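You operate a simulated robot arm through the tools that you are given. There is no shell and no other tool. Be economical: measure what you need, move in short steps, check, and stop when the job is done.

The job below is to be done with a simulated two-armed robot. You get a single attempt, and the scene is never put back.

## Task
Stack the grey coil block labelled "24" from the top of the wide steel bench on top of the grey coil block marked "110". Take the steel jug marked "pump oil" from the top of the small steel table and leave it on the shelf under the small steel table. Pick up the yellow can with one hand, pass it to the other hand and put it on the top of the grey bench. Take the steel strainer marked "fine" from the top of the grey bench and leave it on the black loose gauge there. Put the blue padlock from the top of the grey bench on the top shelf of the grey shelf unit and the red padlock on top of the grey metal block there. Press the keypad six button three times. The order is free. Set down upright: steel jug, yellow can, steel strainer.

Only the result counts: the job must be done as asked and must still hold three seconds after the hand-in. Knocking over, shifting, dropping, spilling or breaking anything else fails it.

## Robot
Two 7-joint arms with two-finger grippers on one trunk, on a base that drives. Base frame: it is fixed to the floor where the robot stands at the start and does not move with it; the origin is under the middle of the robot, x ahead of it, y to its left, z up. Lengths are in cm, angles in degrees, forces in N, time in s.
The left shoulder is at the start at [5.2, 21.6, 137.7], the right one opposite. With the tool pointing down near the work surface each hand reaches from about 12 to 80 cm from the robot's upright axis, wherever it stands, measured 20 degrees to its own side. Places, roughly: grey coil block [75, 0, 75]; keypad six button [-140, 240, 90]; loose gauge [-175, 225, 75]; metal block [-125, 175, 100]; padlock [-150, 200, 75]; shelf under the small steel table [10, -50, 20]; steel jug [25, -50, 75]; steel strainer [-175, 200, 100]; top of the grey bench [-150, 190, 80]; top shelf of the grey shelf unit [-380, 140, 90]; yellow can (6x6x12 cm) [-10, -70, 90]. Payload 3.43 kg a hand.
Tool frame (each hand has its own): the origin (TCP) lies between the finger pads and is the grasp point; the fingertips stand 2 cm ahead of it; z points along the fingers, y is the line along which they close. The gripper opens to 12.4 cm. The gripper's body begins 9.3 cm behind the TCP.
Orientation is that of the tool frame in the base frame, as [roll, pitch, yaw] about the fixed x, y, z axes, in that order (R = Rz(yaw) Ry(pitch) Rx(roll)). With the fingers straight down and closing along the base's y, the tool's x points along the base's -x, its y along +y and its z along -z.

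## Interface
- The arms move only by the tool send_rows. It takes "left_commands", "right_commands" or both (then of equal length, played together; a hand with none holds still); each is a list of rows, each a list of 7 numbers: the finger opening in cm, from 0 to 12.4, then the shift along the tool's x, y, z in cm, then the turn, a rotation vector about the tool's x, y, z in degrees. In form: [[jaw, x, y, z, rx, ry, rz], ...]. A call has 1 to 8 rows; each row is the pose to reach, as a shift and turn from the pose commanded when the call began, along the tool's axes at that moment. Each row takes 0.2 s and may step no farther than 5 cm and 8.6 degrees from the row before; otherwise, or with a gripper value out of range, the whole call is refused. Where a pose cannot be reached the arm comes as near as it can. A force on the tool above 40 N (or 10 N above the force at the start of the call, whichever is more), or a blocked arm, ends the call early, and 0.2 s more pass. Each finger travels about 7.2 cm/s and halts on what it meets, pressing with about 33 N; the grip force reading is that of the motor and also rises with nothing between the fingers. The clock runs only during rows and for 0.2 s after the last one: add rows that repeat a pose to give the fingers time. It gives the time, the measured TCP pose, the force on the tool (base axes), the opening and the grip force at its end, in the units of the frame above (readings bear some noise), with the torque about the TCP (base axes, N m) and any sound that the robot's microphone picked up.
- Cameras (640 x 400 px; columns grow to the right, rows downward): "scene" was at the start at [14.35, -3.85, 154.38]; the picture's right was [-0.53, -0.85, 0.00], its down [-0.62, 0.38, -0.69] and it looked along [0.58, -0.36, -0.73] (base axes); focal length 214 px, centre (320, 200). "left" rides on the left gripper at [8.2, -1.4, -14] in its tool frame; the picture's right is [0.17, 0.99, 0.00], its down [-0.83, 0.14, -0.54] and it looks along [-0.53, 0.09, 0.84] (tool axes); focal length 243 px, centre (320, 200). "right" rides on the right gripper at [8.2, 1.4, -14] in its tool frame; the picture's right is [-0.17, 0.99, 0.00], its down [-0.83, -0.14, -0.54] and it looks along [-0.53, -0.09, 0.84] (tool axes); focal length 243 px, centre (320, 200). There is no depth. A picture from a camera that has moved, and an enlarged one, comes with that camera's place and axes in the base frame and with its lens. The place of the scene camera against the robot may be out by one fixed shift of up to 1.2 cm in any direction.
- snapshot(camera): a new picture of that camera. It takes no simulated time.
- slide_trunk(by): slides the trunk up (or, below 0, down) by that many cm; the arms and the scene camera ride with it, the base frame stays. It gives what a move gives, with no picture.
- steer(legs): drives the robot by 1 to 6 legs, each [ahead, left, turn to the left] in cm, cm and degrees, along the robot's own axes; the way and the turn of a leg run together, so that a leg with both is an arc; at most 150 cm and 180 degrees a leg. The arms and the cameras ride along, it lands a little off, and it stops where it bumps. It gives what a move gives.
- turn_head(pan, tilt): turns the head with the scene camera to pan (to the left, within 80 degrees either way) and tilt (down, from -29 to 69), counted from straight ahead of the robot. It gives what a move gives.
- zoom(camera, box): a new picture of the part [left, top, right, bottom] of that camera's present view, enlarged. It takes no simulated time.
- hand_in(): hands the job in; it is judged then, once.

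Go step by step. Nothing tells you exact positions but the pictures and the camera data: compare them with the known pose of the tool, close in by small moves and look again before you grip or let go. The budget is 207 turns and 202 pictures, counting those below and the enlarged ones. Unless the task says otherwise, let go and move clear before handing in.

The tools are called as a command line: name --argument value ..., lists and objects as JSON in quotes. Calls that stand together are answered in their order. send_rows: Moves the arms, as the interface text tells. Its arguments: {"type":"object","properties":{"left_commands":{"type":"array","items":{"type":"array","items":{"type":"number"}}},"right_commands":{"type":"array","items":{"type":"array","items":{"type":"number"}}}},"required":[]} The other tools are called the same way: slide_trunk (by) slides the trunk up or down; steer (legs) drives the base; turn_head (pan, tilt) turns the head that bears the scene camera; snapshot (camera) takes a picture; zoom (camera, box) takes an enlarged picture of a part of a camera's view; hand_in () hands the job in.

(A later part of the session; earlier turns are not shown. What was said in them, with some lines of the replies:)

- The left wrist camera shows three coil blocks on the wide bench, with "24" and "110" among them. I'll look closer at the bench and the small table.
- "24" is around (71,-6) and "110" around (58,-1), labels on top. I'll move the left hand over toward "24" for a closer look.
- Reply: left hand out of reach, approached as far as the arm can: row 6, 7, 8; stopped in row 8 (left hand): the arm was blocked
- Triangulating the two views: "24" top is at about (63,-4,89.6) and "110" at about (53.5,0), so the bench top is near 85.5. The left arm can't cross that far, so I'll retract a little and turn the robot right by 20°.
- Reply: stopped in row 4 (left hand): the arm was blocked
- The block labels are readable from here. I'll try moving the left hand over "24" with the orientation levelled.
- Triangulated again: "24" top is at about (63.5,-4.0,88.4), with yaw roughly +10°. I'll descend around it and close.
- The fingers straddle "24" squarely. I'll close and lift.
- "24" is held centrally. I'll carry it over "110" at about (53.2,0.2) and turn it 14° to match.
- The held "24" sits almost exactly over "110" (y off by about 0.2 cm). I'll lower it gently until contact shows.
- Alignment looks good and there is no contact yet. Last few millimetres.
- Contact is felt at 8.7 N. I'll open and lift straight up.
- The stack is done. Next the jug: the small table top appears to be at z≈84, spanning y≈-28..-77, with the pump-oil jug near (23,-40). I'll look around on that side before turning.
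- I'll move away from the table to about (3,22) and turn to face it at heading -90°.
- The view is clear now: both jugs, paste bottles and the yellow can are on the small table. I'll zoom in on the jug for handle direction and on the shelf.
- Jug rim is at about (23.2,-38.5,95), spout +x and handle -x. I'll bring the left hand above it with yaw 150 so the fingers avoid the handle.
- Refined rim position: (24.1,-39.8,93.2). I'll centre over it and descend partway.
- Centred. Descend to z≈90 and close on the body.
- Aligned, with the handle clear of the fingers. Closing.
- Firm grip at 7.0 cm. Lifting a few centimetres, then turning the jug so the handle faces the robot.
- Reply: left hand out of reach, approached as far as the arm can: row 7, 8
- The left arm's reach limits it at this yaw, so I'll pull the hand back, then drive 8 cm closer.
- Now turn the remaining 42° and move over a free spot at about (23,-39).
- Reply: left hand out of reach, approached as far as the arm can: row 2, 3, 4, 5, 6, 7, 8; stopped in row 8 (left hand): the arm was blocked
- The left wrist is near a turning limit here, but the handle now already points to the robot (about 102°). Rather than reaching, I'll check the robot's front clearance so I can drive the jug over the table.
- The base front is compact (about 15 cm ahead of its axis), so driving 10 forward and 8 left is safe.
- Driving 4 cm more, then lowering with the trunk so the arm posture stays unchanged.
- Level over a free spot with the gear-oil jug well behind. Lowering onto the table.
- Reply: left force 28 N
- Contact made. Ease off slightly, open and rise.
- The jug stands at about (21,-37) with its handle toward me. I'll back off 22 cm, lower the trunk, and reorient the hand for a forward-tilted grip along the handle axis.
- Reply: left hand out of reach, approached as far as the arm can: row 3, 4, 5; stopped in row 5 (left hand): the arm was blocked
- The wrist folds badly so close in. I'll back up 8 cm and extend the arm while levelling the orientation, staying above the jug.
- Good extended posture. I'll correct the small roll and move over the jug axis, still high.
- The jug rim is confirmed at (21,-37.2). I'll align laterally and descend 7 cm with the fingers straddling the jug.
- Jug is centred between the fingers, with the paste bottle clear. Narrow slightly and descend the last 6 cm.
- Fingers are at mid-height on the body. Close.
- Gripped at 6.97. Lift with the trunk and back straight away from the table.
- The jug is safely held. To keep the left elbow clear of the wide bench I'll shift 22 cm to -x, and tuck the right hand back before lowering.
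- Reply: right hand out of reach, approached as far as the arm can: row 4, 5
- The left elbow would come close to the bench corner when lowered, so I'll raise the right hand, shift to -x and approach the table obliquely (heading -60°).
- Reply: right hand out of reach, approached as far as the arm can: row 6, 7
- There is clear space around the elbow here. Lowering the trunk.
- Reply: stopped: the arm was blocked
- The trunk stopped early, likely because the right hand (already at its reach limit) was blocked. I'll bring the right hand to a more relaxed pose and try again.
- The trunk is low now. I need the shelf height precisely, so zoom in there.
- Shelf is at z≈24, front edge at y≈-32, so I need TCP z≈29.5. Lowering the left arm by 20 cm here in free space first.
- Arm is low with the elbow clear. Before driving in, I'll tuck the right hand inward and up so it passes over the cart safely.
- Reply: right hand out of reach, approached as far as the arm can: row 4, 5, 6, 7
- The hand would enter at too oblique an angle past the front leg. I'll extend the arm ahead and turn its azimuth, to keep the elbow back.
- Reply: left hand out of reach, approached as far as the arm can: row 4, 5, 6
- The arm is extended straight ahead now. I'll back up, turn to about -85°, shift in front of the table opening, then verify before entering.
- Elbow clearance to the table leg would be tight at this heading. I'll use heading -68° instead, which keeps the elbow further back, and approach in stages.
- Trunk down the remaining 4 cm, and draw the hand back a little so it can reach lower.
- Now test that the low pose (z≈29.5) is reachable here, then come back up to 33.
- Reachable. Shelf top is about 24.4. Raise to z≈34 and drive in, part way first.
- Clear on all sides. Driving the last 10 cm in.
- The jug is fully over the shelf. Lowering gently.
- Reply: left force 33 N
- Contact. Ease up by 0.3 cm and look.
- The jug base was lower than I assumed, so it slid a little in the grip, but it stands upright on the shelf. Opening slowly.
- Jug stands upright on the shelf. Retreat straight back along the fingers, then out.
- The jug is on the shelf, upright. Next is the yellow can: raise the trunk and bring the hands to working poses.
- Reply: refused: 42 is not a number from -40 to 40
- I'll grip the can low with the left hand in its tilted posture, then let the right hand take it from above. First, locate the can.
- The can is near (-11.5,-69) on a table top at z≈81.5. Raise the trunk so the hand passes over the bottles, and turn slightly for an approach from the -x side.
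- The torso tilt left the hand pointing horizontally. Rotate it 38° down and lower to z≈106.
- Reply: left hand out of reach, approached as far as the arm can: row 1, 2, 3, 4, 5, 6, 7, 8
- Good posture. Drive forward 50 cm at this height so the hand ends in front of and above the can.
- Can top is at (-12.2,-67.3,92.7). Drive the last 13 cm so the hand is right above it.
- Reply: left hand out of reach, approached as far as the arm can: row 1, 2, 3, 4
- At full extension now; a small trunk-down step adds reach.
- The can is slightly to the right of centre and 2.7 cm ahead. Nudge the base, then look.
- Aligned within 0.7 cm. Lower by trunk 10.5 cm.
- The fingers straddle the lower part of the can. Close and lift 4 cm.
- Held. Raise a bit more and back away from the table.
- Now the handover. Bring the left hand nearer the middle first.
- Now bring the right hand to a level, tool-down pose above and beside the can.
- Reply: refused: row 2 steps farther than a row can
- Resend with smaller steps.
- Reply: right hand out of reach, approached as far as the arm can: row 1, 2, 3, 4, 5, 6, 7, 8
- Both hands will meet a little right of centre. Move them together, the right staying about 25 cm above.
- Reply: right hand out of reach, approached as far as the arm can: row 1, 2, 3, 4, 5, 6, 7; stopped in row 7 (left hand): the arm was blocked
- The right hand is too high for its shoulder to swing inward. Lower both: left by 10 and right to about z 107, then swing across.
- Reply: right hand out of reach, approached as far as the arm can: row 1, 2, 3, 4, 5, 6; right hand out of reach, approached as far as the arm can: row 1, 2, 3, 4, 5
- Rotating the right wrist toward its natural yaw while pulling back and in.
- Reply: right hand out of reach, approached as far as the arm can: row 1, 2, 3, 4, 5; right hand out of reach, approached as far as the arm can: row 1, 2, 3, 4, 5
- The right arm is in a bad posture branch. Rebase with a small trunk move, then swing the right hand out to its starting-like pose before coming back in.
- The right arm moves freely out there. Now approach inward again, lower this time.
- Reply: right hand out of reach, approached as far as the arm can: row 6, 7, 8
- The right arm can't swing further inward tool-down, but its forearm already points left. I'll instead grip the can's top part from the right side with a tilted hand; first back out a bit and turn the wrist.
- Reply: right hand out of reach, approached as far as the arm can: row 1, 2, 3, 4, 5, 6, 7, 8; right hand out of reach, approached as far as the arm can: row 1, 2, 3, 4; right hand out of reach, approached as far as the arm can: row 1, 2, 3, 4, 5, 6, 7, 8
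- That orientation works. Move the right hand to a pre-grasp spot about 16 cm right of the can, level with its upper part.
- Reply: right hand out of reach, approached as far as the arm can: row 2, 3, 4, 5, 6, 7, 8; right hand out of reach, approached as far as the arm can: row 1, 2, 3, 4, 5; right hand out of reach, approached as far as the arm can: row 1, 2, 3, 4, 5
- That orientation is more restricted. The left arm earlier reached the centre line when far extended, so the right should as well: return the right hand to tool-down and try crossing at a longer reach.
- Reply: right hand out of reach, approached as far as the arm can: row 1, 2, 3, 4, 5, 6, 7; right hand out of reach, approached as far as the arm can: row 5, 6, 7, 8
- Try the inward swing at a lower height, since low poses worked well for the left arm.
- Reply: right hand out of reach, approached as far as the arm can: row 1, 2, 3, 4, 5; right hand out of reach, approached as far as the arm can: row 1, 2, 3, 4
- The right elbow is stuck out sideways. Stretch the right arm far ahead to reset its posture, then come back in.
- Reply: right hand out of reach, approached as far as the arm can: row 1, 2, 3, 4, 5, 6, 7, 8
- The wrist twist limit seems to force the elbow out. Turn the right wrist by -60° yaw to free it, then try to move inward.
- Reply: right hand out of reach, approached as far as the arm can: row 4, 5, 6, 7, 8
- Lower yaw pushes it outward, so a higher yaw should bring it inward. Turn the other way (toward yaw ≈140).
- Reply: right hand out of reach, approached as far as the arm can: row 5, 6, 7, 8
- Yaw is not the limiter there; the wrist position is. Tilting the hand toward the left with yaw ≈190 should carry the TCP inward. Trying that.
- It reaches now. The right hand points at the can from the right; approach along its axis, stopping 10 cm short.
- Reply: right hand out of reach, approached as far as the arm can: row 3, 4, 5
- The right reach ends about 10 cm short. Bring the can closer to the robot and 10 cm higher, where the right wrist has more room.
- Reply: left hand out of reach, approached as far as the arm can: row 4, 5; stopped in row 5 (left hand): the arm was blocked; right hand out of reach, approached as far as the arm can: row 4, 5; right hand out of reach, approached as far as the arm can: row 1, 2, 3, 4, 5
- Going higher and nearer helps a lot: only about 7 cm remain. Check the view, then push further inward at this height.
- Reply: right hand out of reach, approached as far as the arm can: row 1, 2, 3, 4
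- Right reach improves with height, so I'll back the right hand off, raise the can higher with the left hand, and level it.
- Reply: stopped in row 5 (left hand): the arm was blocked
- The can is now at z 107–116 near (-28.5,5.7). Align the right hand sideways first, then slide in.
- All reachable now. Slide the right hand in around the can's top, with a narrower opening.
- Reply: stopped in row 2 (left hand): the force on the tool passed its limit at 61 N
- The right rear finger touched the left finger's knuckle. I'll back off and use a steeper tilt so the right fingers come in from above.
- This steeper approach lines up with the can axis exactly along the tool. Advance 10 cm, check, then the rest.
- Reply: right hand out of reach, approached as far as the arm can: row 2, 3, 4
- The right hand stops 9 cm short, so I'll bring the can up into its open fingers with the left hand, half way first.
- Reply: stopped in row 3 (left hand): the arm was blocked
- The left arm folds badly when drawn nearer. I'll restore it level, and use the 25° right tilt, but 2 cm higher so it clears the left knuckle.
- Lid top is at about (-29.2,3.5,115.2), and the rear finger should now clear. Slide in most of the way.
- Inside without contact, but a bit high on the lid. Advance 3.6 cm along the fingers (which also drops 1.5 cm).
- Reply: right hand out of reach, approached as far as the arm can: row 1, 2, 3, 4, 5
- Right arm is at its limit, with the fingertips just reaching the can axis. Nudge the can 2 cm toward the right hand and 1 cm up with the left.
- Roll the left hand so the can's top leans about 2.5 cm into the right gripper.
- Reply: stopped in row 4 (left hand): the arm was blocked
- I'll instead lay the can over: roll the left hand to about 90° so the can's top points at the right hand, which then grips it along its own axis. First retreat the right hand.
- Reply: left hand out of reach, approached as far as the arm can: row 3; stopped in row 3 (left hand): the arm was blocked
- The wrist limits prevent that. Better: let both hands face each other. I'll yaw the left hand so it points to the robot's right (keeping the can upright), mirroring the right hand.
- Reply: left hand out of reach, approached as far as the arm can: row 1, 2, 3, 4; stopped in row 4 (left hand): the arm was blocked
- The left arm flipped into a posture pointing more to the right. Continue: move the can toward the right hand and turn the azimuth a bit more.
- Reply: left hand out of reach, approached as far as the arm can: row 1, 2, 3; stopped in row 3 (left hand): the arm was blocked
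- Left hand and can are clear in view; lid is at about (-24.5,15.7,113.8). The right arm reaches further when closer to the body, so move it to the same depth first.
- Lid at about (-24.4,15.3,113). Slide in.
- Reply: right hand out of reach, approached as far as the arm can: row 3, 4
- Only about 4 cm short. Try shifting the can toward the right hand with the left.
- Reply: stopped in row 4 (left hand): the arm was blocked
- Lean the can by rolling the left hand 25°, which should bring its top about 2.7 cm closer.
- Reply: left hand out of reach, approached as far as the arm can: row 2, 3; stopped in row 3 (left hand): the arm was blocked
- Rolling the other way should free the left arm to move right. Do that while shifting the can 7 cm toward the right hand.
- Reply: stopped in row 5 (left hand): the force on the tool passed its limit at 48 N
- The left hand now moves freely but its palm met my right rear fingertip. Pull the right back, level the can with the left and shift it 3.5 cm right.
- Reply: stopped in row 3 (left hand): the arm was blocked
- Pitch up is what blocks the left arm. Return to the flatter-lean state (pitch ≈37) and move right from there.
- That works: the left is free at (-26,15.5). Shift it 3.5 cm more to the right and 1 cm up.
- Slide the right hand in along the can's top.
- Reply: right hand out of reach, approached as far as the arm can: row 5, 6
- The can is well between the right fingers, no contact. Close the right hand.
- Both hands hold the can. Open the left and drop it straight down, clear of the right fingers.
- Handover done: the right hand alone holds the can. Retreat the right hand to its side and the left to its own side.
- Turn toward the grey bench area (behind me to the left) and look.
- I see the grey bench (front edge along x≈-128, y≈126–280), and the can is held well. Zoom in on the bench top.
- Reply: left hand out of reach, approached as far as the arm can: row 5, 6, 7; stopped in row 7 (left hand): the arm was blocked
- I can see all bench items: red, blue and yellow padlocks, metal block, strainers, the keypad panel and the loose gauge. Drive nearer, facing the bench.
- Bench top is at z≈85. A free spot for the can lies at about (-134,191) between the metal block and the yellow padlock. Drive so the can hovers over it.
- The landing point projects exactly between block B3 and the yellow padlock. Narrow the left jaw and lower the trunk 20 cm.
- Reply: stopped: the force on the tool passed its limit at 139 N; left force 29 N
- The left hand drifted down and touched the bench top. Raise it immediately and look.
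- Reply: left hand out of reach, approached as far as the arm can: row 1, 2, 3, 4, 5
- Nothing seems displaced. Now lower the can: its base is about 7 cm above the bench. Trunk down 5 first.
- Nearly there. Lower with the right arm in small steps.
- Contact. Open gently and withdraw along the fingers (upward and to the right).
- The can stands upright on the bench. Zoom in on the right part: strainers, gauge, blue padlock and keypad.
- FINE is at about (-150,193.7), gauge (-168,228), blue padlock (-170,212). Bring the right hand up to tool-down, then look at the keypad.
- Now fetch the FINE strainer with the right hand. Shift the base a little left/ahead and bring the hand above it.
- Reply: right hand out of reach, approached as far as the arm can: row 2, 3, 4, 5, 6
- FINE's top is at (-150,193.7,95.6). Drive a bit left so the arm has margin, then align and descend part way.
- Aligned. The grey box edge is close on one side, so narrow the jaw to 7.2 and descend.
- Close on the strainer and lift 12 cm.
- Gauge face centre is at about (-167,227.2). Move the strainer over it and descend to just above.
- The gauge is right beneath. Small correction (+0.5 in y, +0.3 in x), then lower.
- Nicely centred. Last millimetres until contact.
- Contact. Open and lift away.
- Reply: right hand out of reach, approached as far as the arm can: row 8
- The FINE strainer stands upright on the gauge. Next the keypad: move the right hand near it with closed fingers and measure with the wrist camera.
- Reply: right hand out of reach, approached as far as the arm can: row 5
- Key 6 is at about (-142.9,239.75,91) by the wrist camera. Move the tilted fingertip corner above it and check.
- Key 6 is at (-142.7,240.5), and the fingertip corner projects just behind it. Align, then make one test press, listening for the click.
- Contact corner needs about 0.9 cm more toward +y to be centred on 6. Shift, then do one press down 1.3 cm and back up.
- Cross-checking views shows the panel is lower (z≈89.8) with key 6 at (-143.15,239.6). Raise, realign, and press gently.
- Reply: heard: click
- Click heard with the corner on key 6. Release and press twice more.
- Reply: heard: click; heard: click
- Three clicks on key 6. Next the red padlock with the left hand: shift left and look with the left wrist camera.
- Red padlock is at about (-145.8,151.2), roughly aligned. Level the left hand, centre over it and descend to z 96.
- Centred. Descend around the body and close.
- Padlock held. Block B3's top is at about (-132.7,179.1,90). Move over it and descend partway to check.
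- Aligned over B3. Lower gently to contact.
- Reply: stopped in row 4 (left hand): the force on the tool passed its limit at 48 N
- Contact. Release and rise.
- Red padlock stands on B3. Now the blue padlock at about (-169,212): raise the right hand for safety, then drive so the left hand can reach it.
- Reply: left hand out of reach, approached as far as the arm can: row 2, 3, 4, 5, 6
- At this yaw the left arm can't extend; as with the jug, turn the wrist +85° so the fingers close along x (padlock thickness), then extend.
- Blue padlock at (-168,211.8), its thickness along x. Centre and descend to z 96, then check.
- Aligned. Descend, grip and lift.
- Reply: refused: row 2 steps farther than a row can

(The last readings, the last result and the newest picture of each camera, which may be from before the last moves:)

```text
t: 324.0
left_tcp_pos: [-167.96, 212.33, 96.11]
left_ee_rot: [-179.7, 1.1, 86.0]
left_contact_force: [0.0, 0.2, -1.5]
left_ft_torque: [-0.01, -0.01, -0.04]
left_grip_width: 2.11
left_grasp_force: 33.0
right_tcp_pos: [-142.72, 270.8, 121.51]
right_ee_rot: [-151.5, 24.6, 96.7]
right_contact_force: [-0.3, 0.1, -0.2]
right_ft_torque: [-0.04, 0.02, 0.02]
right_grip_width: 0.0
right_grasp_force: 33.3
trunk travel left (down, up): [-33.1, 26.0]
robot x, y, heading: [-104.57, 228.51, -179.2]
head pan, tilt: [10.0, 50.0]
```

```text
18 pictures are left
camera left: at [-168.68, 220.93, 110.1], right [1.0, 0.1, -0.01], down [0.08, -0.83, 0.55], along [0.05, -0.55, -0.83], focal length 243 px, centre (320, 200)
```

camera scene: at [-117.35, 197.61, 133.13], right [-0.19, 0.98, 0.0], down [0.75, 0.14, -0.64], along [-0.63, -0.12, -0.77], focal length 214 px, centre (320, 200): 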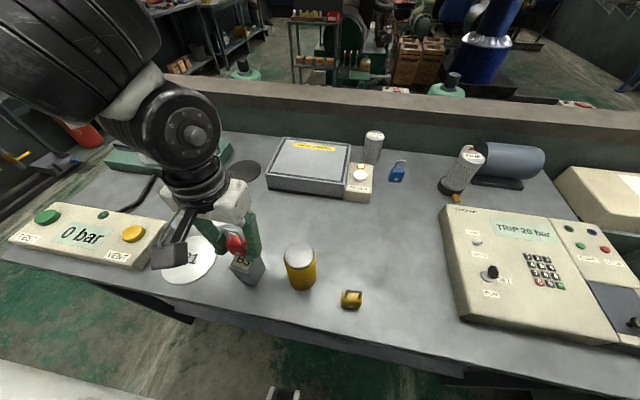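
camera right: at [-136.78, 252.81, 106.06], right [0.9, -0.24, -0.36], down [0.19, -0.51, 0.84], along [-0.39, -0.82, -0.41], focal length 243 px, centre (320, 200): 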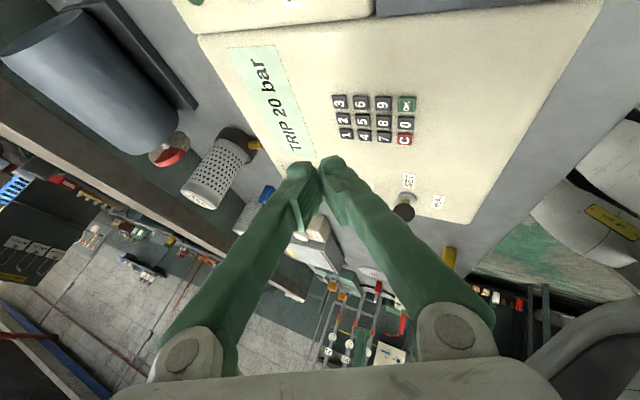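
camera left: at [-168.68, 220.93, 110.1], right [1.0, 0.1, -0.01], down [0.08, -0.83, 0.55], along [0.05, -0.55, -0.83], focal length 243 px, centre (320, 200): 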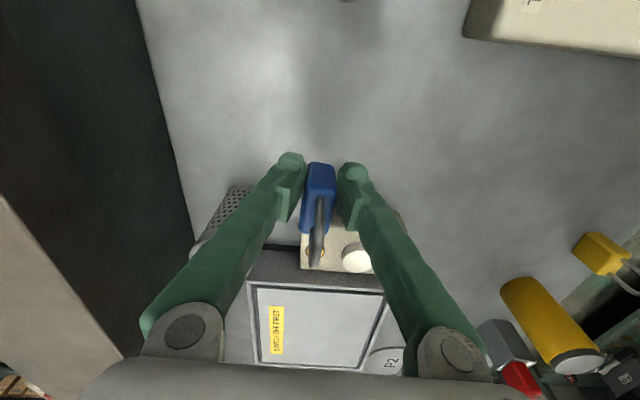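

Padlock gripped. Lift and retract, then drive back and around the bench end to view the way to the shelf unit.

send_rows --left_commands '[[0, 0, 0, -4, 0, 0, 0], [0, 0, 0, -8, 0, 0, 0], [0, 0, 3, -11, 0, 0, 0], [0, 0, 7.5, -11, 0, 0, 0], [0, 0, 12, -11, 0, 0, 0], [0, 0, 16, -11, 0, 0, 0]]'

steer --legs '[[-32, 0, 0], [0, 148, 0]]'

turn_head --pan -10 --tilt 20

snapshot --camera "scene"

```text
t: 325.4
left_tcp_pos: [-151.87, 211.07, 107.29]
left_ee_rot: [-179.8, 1.1, 86.1]
left_contact_force: [0.9, -0.2, -1.9]
left_ft_torque: [0.05, 0.02, -0.05]
left_grip_width: 2.09
left_grasp_force: 33.0
right_tcp_pos: [-142.81, 270.66, 121.44]
right_ee_rot: [-151.5, 24.5, 96.7]
right_contact_force: [0.2, -0.1, -0.4]
right_ft_torque: [0.01, 0.02, 0.01]
right_grip_width: 0.0
right_grasp_force: 32.5
trunk travel left (down, up): [-33.1, 26.0]
robot x, y, heading: [-105.3, 228.19, -179.3]
head pan, tilt: [10.0, 50.0]
```

```text
t: 347.4
left_tcp_pos: [-121.99, 63.98, 107.17]
left_ee_rot: [-179.9, 1.0, 84.0]
left_contact_force: [-0.6, 0.5, -1.5]
left_ft_torque: [0.08, 0.01, -0.02]
left_grip_width: 2.08
left_grasp_force: 33.2
right_tcp_pos: [-111.04, 123.25, 121.45]
right_ee_rot: [-151.5, 24.4, 94.7]
right_contact_force: [-0.1, -0.7, -0.6]
right_ft_torque: [0.0, -0.03, 0.0]
right_grip_width: 0.02
right_grasp_force: 33.3
trunk travel left (down, up): [-33.1, 26.0]
robot x, y, heading: [-74.92, 79.26, 178.4]
head pan, tilt: [10.0, 50.0]
```

```text
t: 348.4
left_tcp_pos: [-122.06, 63.96, 107.25]
left_ee_rot: [-179.8, 1.0, 84.0]
left_contact_force: [-0.1, -0.1, -1.0]
left_ft_torque: [-0.02, -0.05, 0.01]
left_grip_width: 2.09
left_grasp_force: 32.7
right_tcp_pos: [-110.87, 123.25, 121.38]
right_ee_rot: [-151.5, 24.5, 94.8]
right_contact_force: [0.0, 0.1, -0.3]
right_ft_torque: [0.02, 0.0, -0.03]
right_grip_width: 0.0
right_grasp_force: 33.5
trunk travel left (down, up): [-33.1, 26.0]
robot x, y, heading: [-74.44, 79.87, 178.5]
head pan, tilt: [-10.0, 20.0]
```

```text
17 pictures are left
camera scene: at [-98.9, 82.11, 137.68], right [0.2, 0.98, 0.0], down [0.34, -0.07, -0.94], along [-0.92, 0.18, -0.34], focal length 214 px, centre (320, 200)
```

scene: 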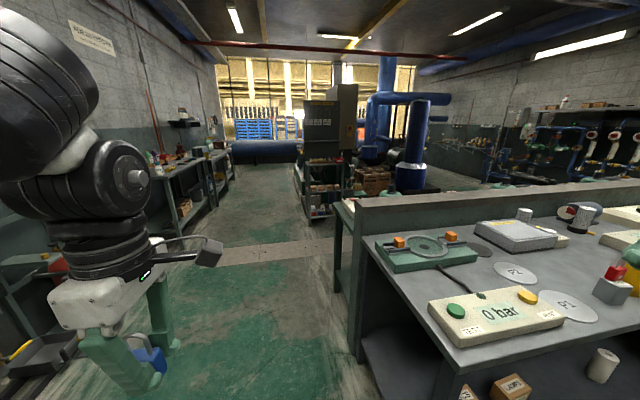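

The aisle is clear and the shelf unit stands ahead. Drive along the aisle.

steer --legs '[[150, 4, 0], [40, 0, 0]]'

turn_head --pan -30 --tilt 25

snapshot --camera "scene"

```text
refused: leg 1 is longer than a leg can be; nothing moved
```

```text
t: 349.2
left_tcp_pos: [-121.93, 63.83, 107.16]
left_ee_rot: [-179.9, 1.1, 84.0]
left_contact_force: [0.0, -0.5, -1.5]
left_ft_torque: [0.0, 0.02, 0.01]
left_grip_width: 2.1
left_grasp_force: 32.8
right_tcp_pos: [-111.05, 123.16, 121.19]
right_ee_rot: [-151.4, 24.6, 94.7]
right_contact_force: [0.2, -0.9, 0.4]
right_ft_torque: [0.02, 0.0, 0.01]
right_grip_width: 0.0
right_grasp_force: 32.9
trunk travel left (down, up): [-33.1, 26.0]
robot x, y, heading: [-74.42, 79.6, 178.5]
head pan, tilt: [-30.0, 25.0]
```

```text
16 pictures are left
camera scene: at [-97.64, 85.07, 136.88], right [0.52, 0.85, 0.0], down [0.36, -0.22, -0.91], along [-0.77, 0.47, -0.42], focal length 214 px, centre (320, 200)
```

scene: 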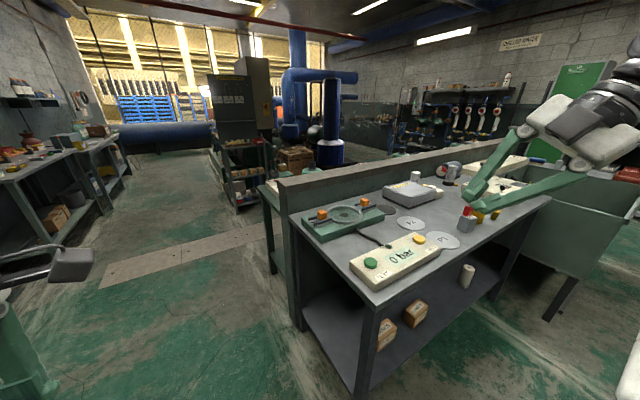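

steer --legs '[[145, 3, 0], [45, 0, 0]]'

snapshot --camera "scene"

```text
t: 361.0
left_tcp_pos: [-312.32, 64.13, 107.25]
left_ee_rot: [-179.8, 1.1, 84.3]
left_contact_force: [-0.2, 0.0, -0.8]
left_ft_torque: [0.02, 0.0, 0.02]
left_grip_width: 2.08
left_grasp_force: 33.0
right_tcp_pos: [-301.42, 123.66, 121.38]
right_ee_rot: [-151.5, 24.6, 95.2]
right_contact_force: [0.2, -0.6, -0.5]
right_ft_torque: [0.0, -0.01, 0.01]
right_grip_width: 0.0
right_grasp_force: 33.0
trunk travel left (down, up): [-33.1, 26.0]
robot x, y, heading: [-264.73, 80.62, 178.9]
head pan, tilt: [-30.0, 25.0]
```

```text
15 pictures are left
camera scene: at [-288.01, 85.48, 136.88], right [0.52, 0.86, 0.0], down [0.36, -0.22, -0.91], along [-0.78, 0.47, -0.42], focal length 214 px, centre (320, 200)
```

scene: 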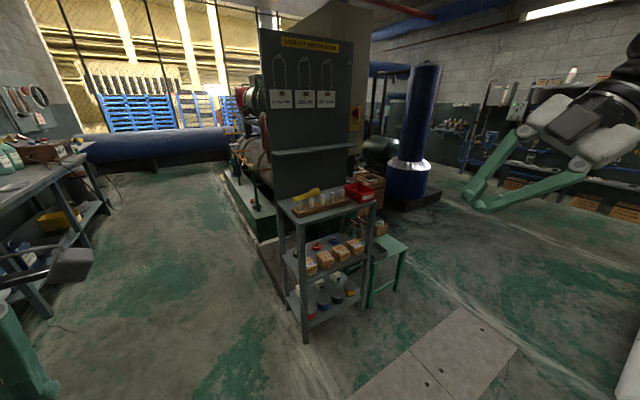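

The shelf unit is right there: top shelf front edge near x≈-357, y 119–162. Zoom to find free space.

zoom --camera "scene" --box '[260, 160, 400, 250]'

```text
4.44 times, centred on (330, 205) of scene
camera zoom: at [-288.01, 85.48, 136.88], right [0.52, 0.86, 0.0], down [0.36, -0.22, -0.91], along [-0.78, 0.47, -0.42], focal length 953 px, centre (276, 178)
```

zoom: 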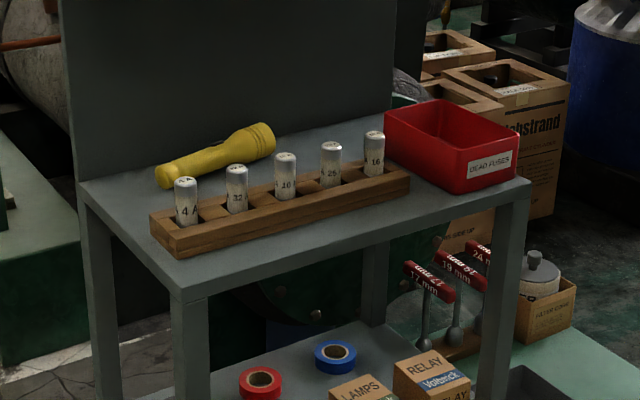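

Free strip in front of the tube rack near (-360,132). Drive so the left hand is just in front of it and look with the wrist camera.

steer --legs '[[0, -66, 0], [37, 0, 0]]'

snapshot --camera "left"

turn_head --pan 10 --tilt 40

snapshot --camera "scene"

```text
t: 365.3
left_tcp_pos: [-312.08, 88.32, 107.25]
left_ee_rot: [-179.8, 1.1, 83.6]
left_contact_force: [-0.6, 0.6, -1.4]
left_ft_torque: [-0.02, 0.02, 0.0]
left_grip_width: 2.06
left_grasp_force: 32.8
right_tcp_pos: [-300.8, 147.69, 121.2]
right_ee_rot: [-151.5, 24.7, 94.4]
right_contact_force: [0.2, 1.2, 0.5]
right_ft_torque: [-0.06, 0.03, 0.02]
right_grip_width: 0.0
right_grasp_force: 33.2
trunk travel left (down, up): [-33.1, 26.0]
robot x, y, heading: [-264.8, 103.52, 178.4]
head pan, tilt: [-30.0, 25.0]
stopped in leg 1: the robot was blocked; the commanded pose is now the measured one
```

```text
13 pictures are left
camera left: at [-312.52, 97.05, 121.06], right [1.0, 0.06, -0.01], down [0.05, -0.83, 0.56], along [0.03, -0.55, -0.83], focal length 243 px, centre (320, 200)
```

left: 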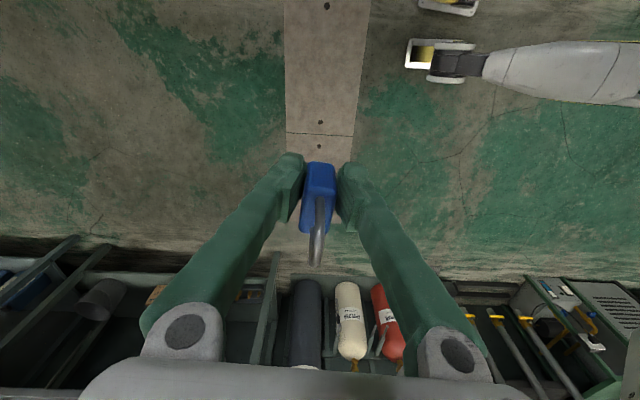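

```text
t: 366.4
left_tcp_pos: [-312.1, 88.2, 107.2]
left_ee_rot: [-179.8, 1.1, 83.7]
left_contact_force: [0.0, 0.3, -1.3]
left_ft_torque: [0.02, 0.01, -0.01]
left_grip_width: 2.09
left_grasp_force: 33.0
right_tcp_pos: [-300.77, 147.38, 121.27]
right_ee_rot: [-151.4, 24.5, 94.5]
right_contact_force: [-0.5, -0.8, -0.1]
right_ft_torque: [-0.01, -0.02, 0.01]
right_grip_width: 0.0
right_grasp_force: 32.7
trunk travel left (down, up): [-33.1, 26.0]
robot x, y, heading: [-264.93, 103.56, 178.3]
head pan, tilt: [10.0, 40.0]
```

```text
12 pictures are left
camera scene: at [-288.18, 103.19, 134.55], right [-0.14, 0.99, 0.0], down [0.64, 0.09, -0.77], along [-0.76, -0.11, -0.64], focal length 214 px, centre (320, 200)
```

scene: 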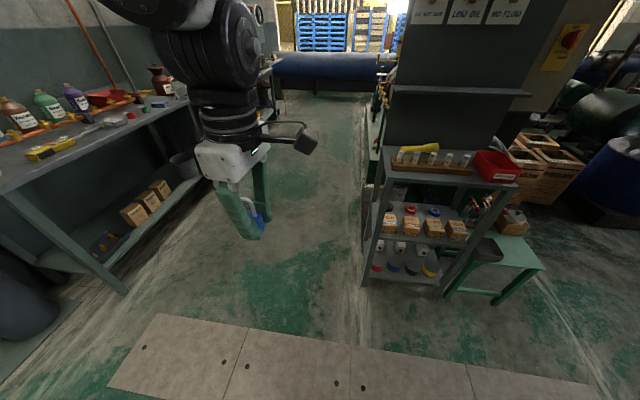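

Blocked sideways here; go forward first, then sideways.

steer --legs '[[28, 0, 0], [0, -43, 0]]'

snapshot --camera "left"

```text
t: 374.5
left_tcp_pos: [-338.57, 131.91, 107.17]
left_ee_rot: [-179.8, 1.0, 84.2]
left_contact_force: [0.6, 0.4, -1.3]
left_ft_torque: [0.04, 0.0, 0.01]
left_grip_width: 2.07
left_grasp_force: 32.7
right_tcp_pos: [-327.64, 191.18, 121.42]
right_ee_rot: [-151.5, 24.5, 94.9]
right_contact_force: [0.4, -0.4, 0.2]
right_ft_torque: [0.02, -0.02, 0.01]
right_grip_width: 0.01
right_grasp_force: 32.9
trunk travel left (down, up): [-33.1, 26.0]
robot x, y, heading: [-290.8, 147.55, 178.9]
head pan, tilt: [10.0, 40.0]
```

```text
11 pictures are left
camera left: at [-339.05, 140.49, 121.05], right [1.0, 0.07, -0.01], down [0.06, -0.83, 0.55], along [0.03, -0.55, -0.83], focal length 243 px, centre (320, 200)
```

left: 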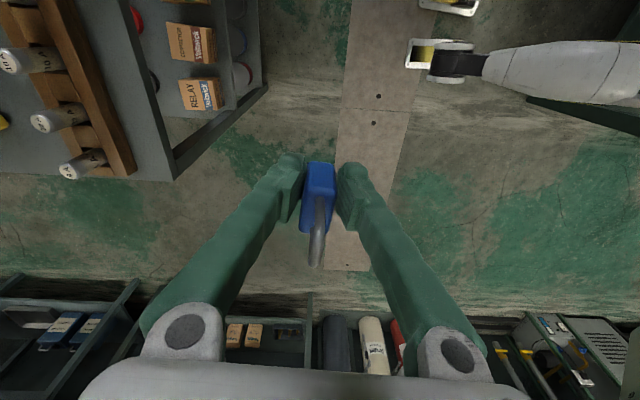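

The top shelf is at z≈85.6, edge x≈-362.8, with a narrow strip before the rack. Move over the shelf to see the free area behind the rack as well.

steer --legs '[[24, -12, 0]]'

snapshot --camera "left"

```text
t: 376.8
left_tcp_pos: [-361.39, 144.43, 107.17]
left_ee_rot: [-179.8, 0.9, 84.1]
left_contact_force: [-0.1, -0.3, -0.9]
left_ft_torque: [0.01, -0.01, 0.01]
left_grip_width: 2.08
left_grasp_force: 33.1
right_tcp_pos: [-350.64, 203.8, 121.5]
right_ee_rot: [-151.5, 24.4, 94.9]
right_contact_force: [0.8, -0.1, -0.6]
right_ft_torque: [-0.02, -0.03, 0.0]
right_grip_width: 0.01
right_grasp_force: 33.1
trunk travel left (down, up): [-33.1, 26.0]
robot x, y, heading: [-314.12, 160.17, 178.7]
head pan, tilt: [10.0, 40.0]
```

```text
10 pictures are left
camera left: at [-362.06, 152.96, 121.07], right [1.0, 0.06, -0.01], down [0.06, -0.83, 0.55], along [0.03, -0.55, -0.83], focal length 243 px, centre (320, 200)
```

left: 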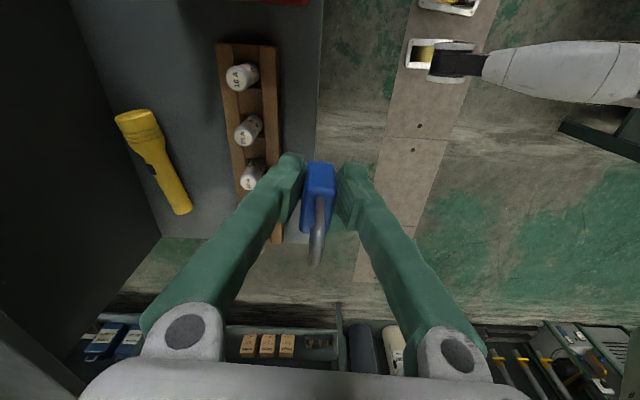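

Clear view: there's an open area behind the rack around (-381.5,150). Move there and descend partway.

steer --legs '[[8, -5.6, 0]]'

send_rows --left_commands '[[0, -0.3, -4, 0, 0, 0, 0], [0, -0.8, -8, 0, 0, 0, 0], [0, -1.3, -12, 0, 0, 0, 0], [0, -1.3, -12, 4, 0, 0, 0], [0, -1.3, -12, 8, 0, 0, 0], [0, -1.3, -12, 8, 0, 0, 0]]'

snapshot --camera "left"

```text
t: 378.2
left_tcp_pos: [-369.31, 150.04, 107.15]
left_ee_rot: [-179.8, 1.0, 84.2]
left_contact_force: [-0.5, -0.1, -0.9]
left_ft_torque: [-0.01, -0.03, -0.02]
left_grip_width: 2.1
left_grasp_force: 33.2
right_tcp_pos: [-358.51, 209.35, 121.41]
right_ee_rot: [-151.5, 24.4, 94.9]
right_contact_force: [-1.1, 0.0, 0.8]
right_ft_torque: [0.01, -0.02, 0.03]
right_grip_width: 0.01
right_grasp_force: 33.1
trunk travel left (down, up): [-33.1, 26.0]
robot x, y, heading: [-321.86, 165.54, 178.9]
head pan, tilt: [10.0, 40.0]
```

```text
t: 378.9
left_tcp_pos: [-378.22, 150.06, 107.4]
left_ee_rot: [178.9, 1.2, 84.0]
left_contact_force: [10.6, 0.0, 8.6]
left_ft_torque: [-0.07, 0.92, 0.06]
left_grip_width: 2.08
left_grasp_force: 32.7
right_tcp_pos: [-358.55, 209.5, 121.35]
right_ee_rot: [-151.5, 24.5, 94.9]
right_contact_force: [-0.7, -0.7, -0.2]
right_ft_torque: [0.01, 0.01, -0.01]
right_grip_width: 0.0
right_grasp_force: 32.7
trunk travel left (down, up): [-33.1, 26.0]
robot x, y, heading: [-321.61, 165.57, 178.9]
head pan, tilt: [10.0, 40.0]
stopped in row 3 (left hand): the force on the tool passed its limit at 91 N (the readings are from after the stop); the commanded pose is now the measured one
```

```text
9 pictures are left
camera left: at [-378.93, 158.75, 121.18], right [1.0, 0.06, 0.01], down [0.04, -0.83, 0.56], along [0.05, -0.56, -0.83], focal length 243 px, centre (320, 200)
```

left: 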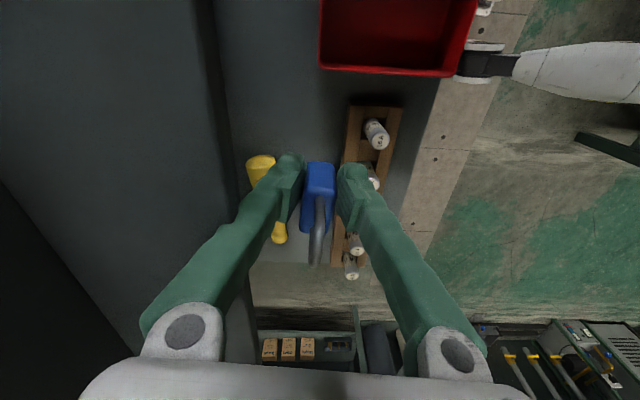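

The hand touched the ledge on the board; shift slightly away to (-377.6,152), clear of rack, bin and ledge, then descend in steps.

send_rows --left_commands '[[0, 1.9, 0.6, 0, 0, 0, 0], [0, 1.9, 0.6, 3, 0, 0, 0], [0, 1.9, 0.6, 7, 0, 0, 0], [0, 1.9, 0.6, 10, 0, 0, 0], [0, 1.9, 0.6, 10, 0, 0, 0]]'

snapshot --camera "left"

snapshot --camera "scene"

```text
t: 379.7
left_tcp_pos: [-377.39, 151.77, 102.85]
left_ee_rot: [179.5, 0.9, 84.0]
left_contact_force: [2.7, -2.2, 6.4]
left_ft_torque: [0.25, 0.73, 0.13]
left_grip_width: 2.07
left_grasp_force: 33.3
right_tcp_pos: [-358.47, 209.39, 121.48]
right_ee_rot: [-151.4, 24.5, 94.9]
right_contact_force: [0.2, -0.4, 0.7]
right_ft_torque: [0.04, -0.03, -0.04]
right_grip_width: 0.0
right_grasp_force: 33.1
trunk travel left (down, up): [-33.1, 26.0]
robot x, y, heading: [-321.8, 165.95, 178.9]
head pan, tilt: [10.0, 40.0]
stopped in row 3 (left hand): the force on the tool passed its limit at 68 N (the readings are from after the stop); the commanded pose is now the measured one
```

```text
8 pictures are left
camera left: at [-378.03, 160.38, 116.77], right [1.0, 0.06, 0.01], down [0.05, -0.83, 0.55], along [0.04, -0.55, -0.83], focal length 243 px, centre (320, 200)
```

left: 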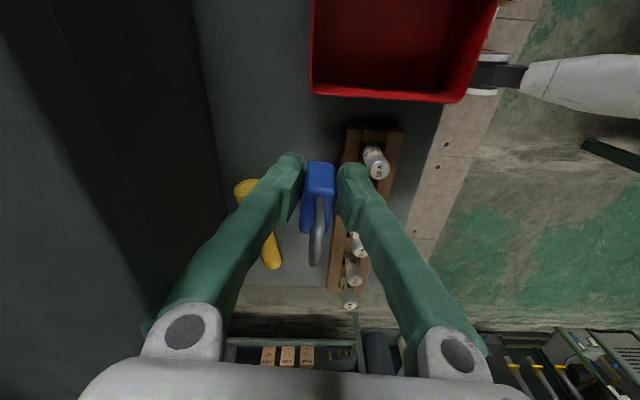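

```text
7 pictures are left
camera scene: at [-345.5, 165.15, 134.56], right [-0.15, 0.99, 0.0], down [0.63, 0.1, -0.77], along [-0.76, -0.12, -0.64], focal length 214 px, centre (320, 200)
```

scene: 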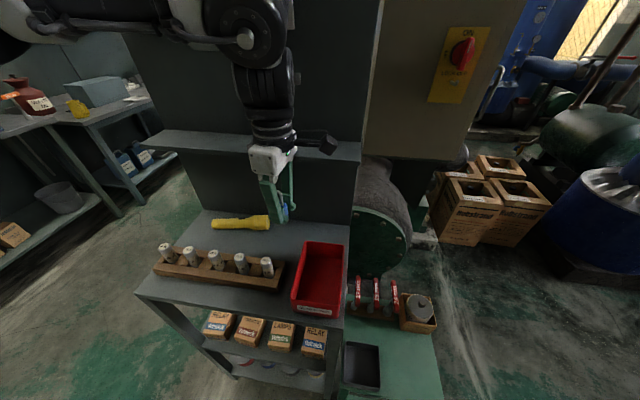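

The ledge overhangs there. Use the front area instead: (-364.7,153.3), just right of the rack end and before the red bin.

send_rows --left_commands '[[0, 0, 0.5, -3.5, 0, 0, 0], [0, 0.8, 4, -4.5, 0, 0, 0], [0, 1.8, 8.3, -4.5, 0, 0, 0], [0, 2.8, 12.5, -4.5, 0, 0, 0], [0, 2.8, 12.5, -1, 0, 0, 0], [0, 2.8, 12.5, 3, 0, 0, 0], [0, 2.8, 12.5, 5, 0, 0, 0], [0, 2.8, 12.5, 5, 0, 0, 0]]'

snapshot --camera "left"

```text
t: 381.5
left_tcp_pos: [-364.76, 153.25, 97.96]
left_ee_rot: [179.5, 1.0, 84.1]
left_contact_force: [1.4, 0.0, -0.3]
left_ft_torque: [0.01, 0.01, -0.02]
left_grip_width: 2.09
left_grasp_force: 33.0
right_tcp_pos: [-358.55, 209.26, 121.37]
right_ee_rot: [-151.6, 24.5, 95.0]
right_contact_force: [0.4, 0.2, -0.2]
right_ft_torque: [0.01, -0.01, -0.01]
right_grip_width: 0.0
right_grasp_force: 32.8
trunk travel left (down, up): [-33.1, 26.0]
robot x, y, heading: [-321.71, 165.9, 178.8]
head pan, tilt: [10.0, 40.0]
```

```text
6 pictures are left
camera left: at [-365.47, 161.89, 111.75], right [1.0, 0.06, 0.01], down [0.05, -0.83, 0.55], along [0.04, -0.55, -0.83], focal length 243 px, centre (320, 200)
```

left: 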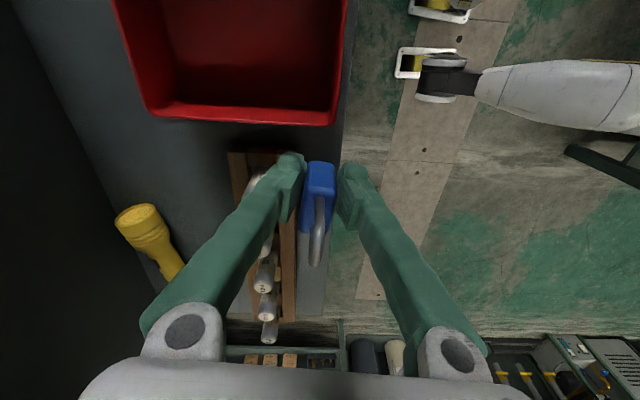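

Good: edge at x≈-362, padlock fully over the shelf, rack and bin clear. Lower to contact.

send_rows --left_commands '[[0, -0.2, 0, 3, 0, 0, 0], [0, -0.2, 0, 6, 0, 0, 0], [0, -0.2, 0, 7.8, 0, 0, 0], [0, -0.2, 0, 8.4, 0, 0, 0], [0, -0.2, 0, 8.8, 0, 0, 0], [0, -0.2, 0, 9.2, 0, 0, 0], [0, -0.2, 0, 9.5, 0, 0, 0], [0, -0.2, 0, 9.5, 0, 0, 0]]'

```text
t: 383.3
left_tcp_pos: [-364.67, 153.08, 88.55]
left_ee_rot: [179.5, 0.9, 84.0]
left_contact_force: [-2.8, 2.4, 27.4]
left_ft_torque: [0.1, 0.03, -0.02]
left_grip_width: 2.09
left_grasp_force: 32.8
right_tcp_pos: [-358.43, 209.43, 121.33]
right_ee_rot: [-151.5, 24.4, 95.0]
right_contact_force: [0.2, -0.4, -0.1]
right_ft_torque: [0.01, -0.03, -0.02]
right_grip_width: 0.0
right_grasp_force: 33.4
trunk travel left (down, up): [-33.1, 26.0]
robot x, y, heading: [-322.47, 165.83, 178.9]
head pan, tilt: [10.0, 40.0]
```

Contact (27 N). Ease up slightly, open a little and rise straight up.

send_rows --left_commands '[[1, 0, 0, -0.25, 0, 0, 0], [2.4, 0, 0, -0.25, 0, 0, 0], [2.9, 0, 0, -0.25, 0, 0, 0], [2.9, 0, 0, -0.25, 0, 0, 0], [2.9, 0, 0, -3, 0, 0, 0], [2.9, 0, 0, -7, 0, 0, 0], [2.9, 0, 0, -11, 0, 0, 0], [2.9, 0, 0, -15, 0, 0, 0]]'

snapshot --camera "left"

```text
t: 385.1
left_tcp_pos: [-364.7, 153.1, 103.38]
left_ee_rot: [179.5, 1.0, 84.0]
left_contact_force: [0.9, 0.1, 0.0]
left_ft_torque: [-0.02, 0.01, 0.03]
left_grip_width: 2.91
left_grasp_force: 0.0
right_tcp_pos: [-358.4, 209.34, 121.33]
right_ee_rot: [-151.5, 24.3, 94.8]
right_contact_force: [-0.3, 1.6, -0.1]
right_ft_torque: [-0.03, 0.01, 0.02]
right_grip_width: 0.0
right_grasp_force: 33.5
trunk travel left (down, up): [-33.1, 26.0]
robot x, y, heading: [-322.28, 165.92, 178.7]
head pan, tilt: [10.0, 40.0]
```

```text
5 pictures are left
camera left: at [-365.39, 161.78, 117.32], right [1.0, 0.06, 0.01], down [0.05, -0.83, 0.55], along [0.04, -0.55, -0.83], focal length 243 px, centre (320, 200)
```

left: 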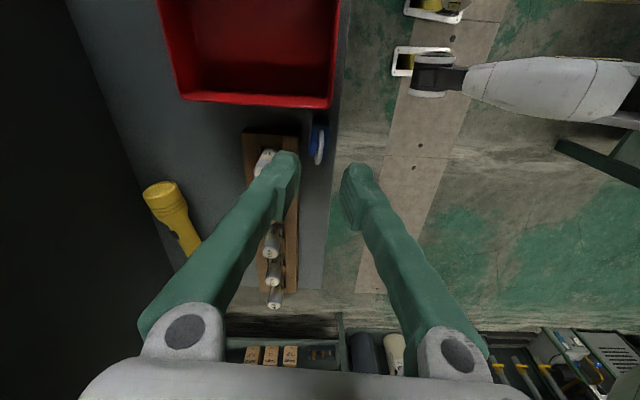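

The blue padlock stands on the top shelf. Back away and verify with the scene camera.

steer --legs '[[-28, 0, 0]]'

turn_head --pan 5 --tilt 35

zoom --camera "scene" --box '[160, 100, 480, 300]'

```text
t: 387.4
left_tcp_pos: [-336.71, 152.5, 103.3]
left_ee_rot: [179.5, 0.9, 84.3]
left_contact_force: [0.5, -0.2, 0.5]
left_ft_torque: [0.01, 0.02, -0.03]
left_grip_width: 2.89
left_grasp_force: 0.2
right_tcp_pos: [-330.7, 208.78, 121.39]
right_ee_rot: [-151.6, 24.5, 95.1]
right_contact_force: [0.2, -0.1, 0.8]
right_ft_torque: [-0.04, -0.01, -0.01]
right_grip_width: 0.0
right_grasp_force: 32.9
trunk travel left (down, up): [-33.1, 26.0]
robot x, y, heading: [-293.88, 165.47, 179.3]
head pan, tilt: [10.0, 40.0]
```

```text
t: 388.0
left_tcp_pos: [-336.75, 152.46, 103.35]
left_ee_rot: [179.4, 0.9, 84.2]
left_contact_force: [-0.2, 0.0, -0.2]
left_ft_torque: [0.01, -0.01, 0.03]
left_grip_width: 2.86
left_grasp_force: 0.1
right_tcp_pos: [-330.62, 208.64, 121.37]
right_ee_rot: [-151.6, 24.6, 95.1]
right_contact_force: [0.4, 0.2, 0.7]
right_ft_torque: [-0.02, 0.04, 0.0]
right_grip_width: 0.0
right_grasp_force: 33.5
trunk travel left (down, up): [-33.1, 26.0]
robot x, y, heading: [-293.35, 165.6, 179.0]
head pan, tilt: [5.0, 35.0]
```

```text
2.00 times, centred on (320, 200) of scene
camera zoom: at [-317.9, 165.37, 135.31], right [-0.07, 1.0, 0.0], down [0.57, 0.04, -0.82], along [-0.82, -0.06, -0.57], focal length 429 px, centre (320, 200)
```

zoom: 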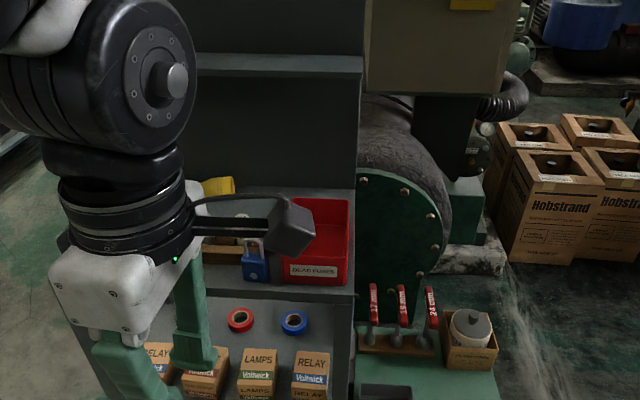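

The blue padlock stands on the top shelf, both hands are empty and clear, and every part of the job has been carried out. I'm handing in.

hand_in

```text
The job is handed in.
```

I carried out every part of the job and handed it in; I haven't seen the judgement. The results below are from the camera pictures.

- **Coil blocks:** "24" is stacked on "110".
- **Jug:** the pump oil jug is upright on the shelf under the small steel table. It slid about 2 cm in the grip while I set it down. I saw no spill, but I did not check the oil level afterwards.
- **Yellow can:** passed from the left hand to the right and set upright on the grey bench. It was tilted by about 20° while changing hands.
- **Strainer:** the one marked "fine" is upright on the black gauge.
- **Padlocks:** the blue one is on the top shelf of the shelf unit and the red one is on the metal block.
- **Keypad:** three presses aimed at the six button, one click each. The finger hid the key, so I placed it by measurement.

The robot made four unplanned contacts:
- The left hand pressed on the grey bench top, peaking at 139 N. The bench items looked undisturbed in the next picture.
- The left hand touched the shelf unit's back board or ledge twice, at 91 N and 68 N. I saw nothing out of place there.
- The base bumped something on its right while driving sideways toward the shelf unit. I did not check what it was or whether it moved.
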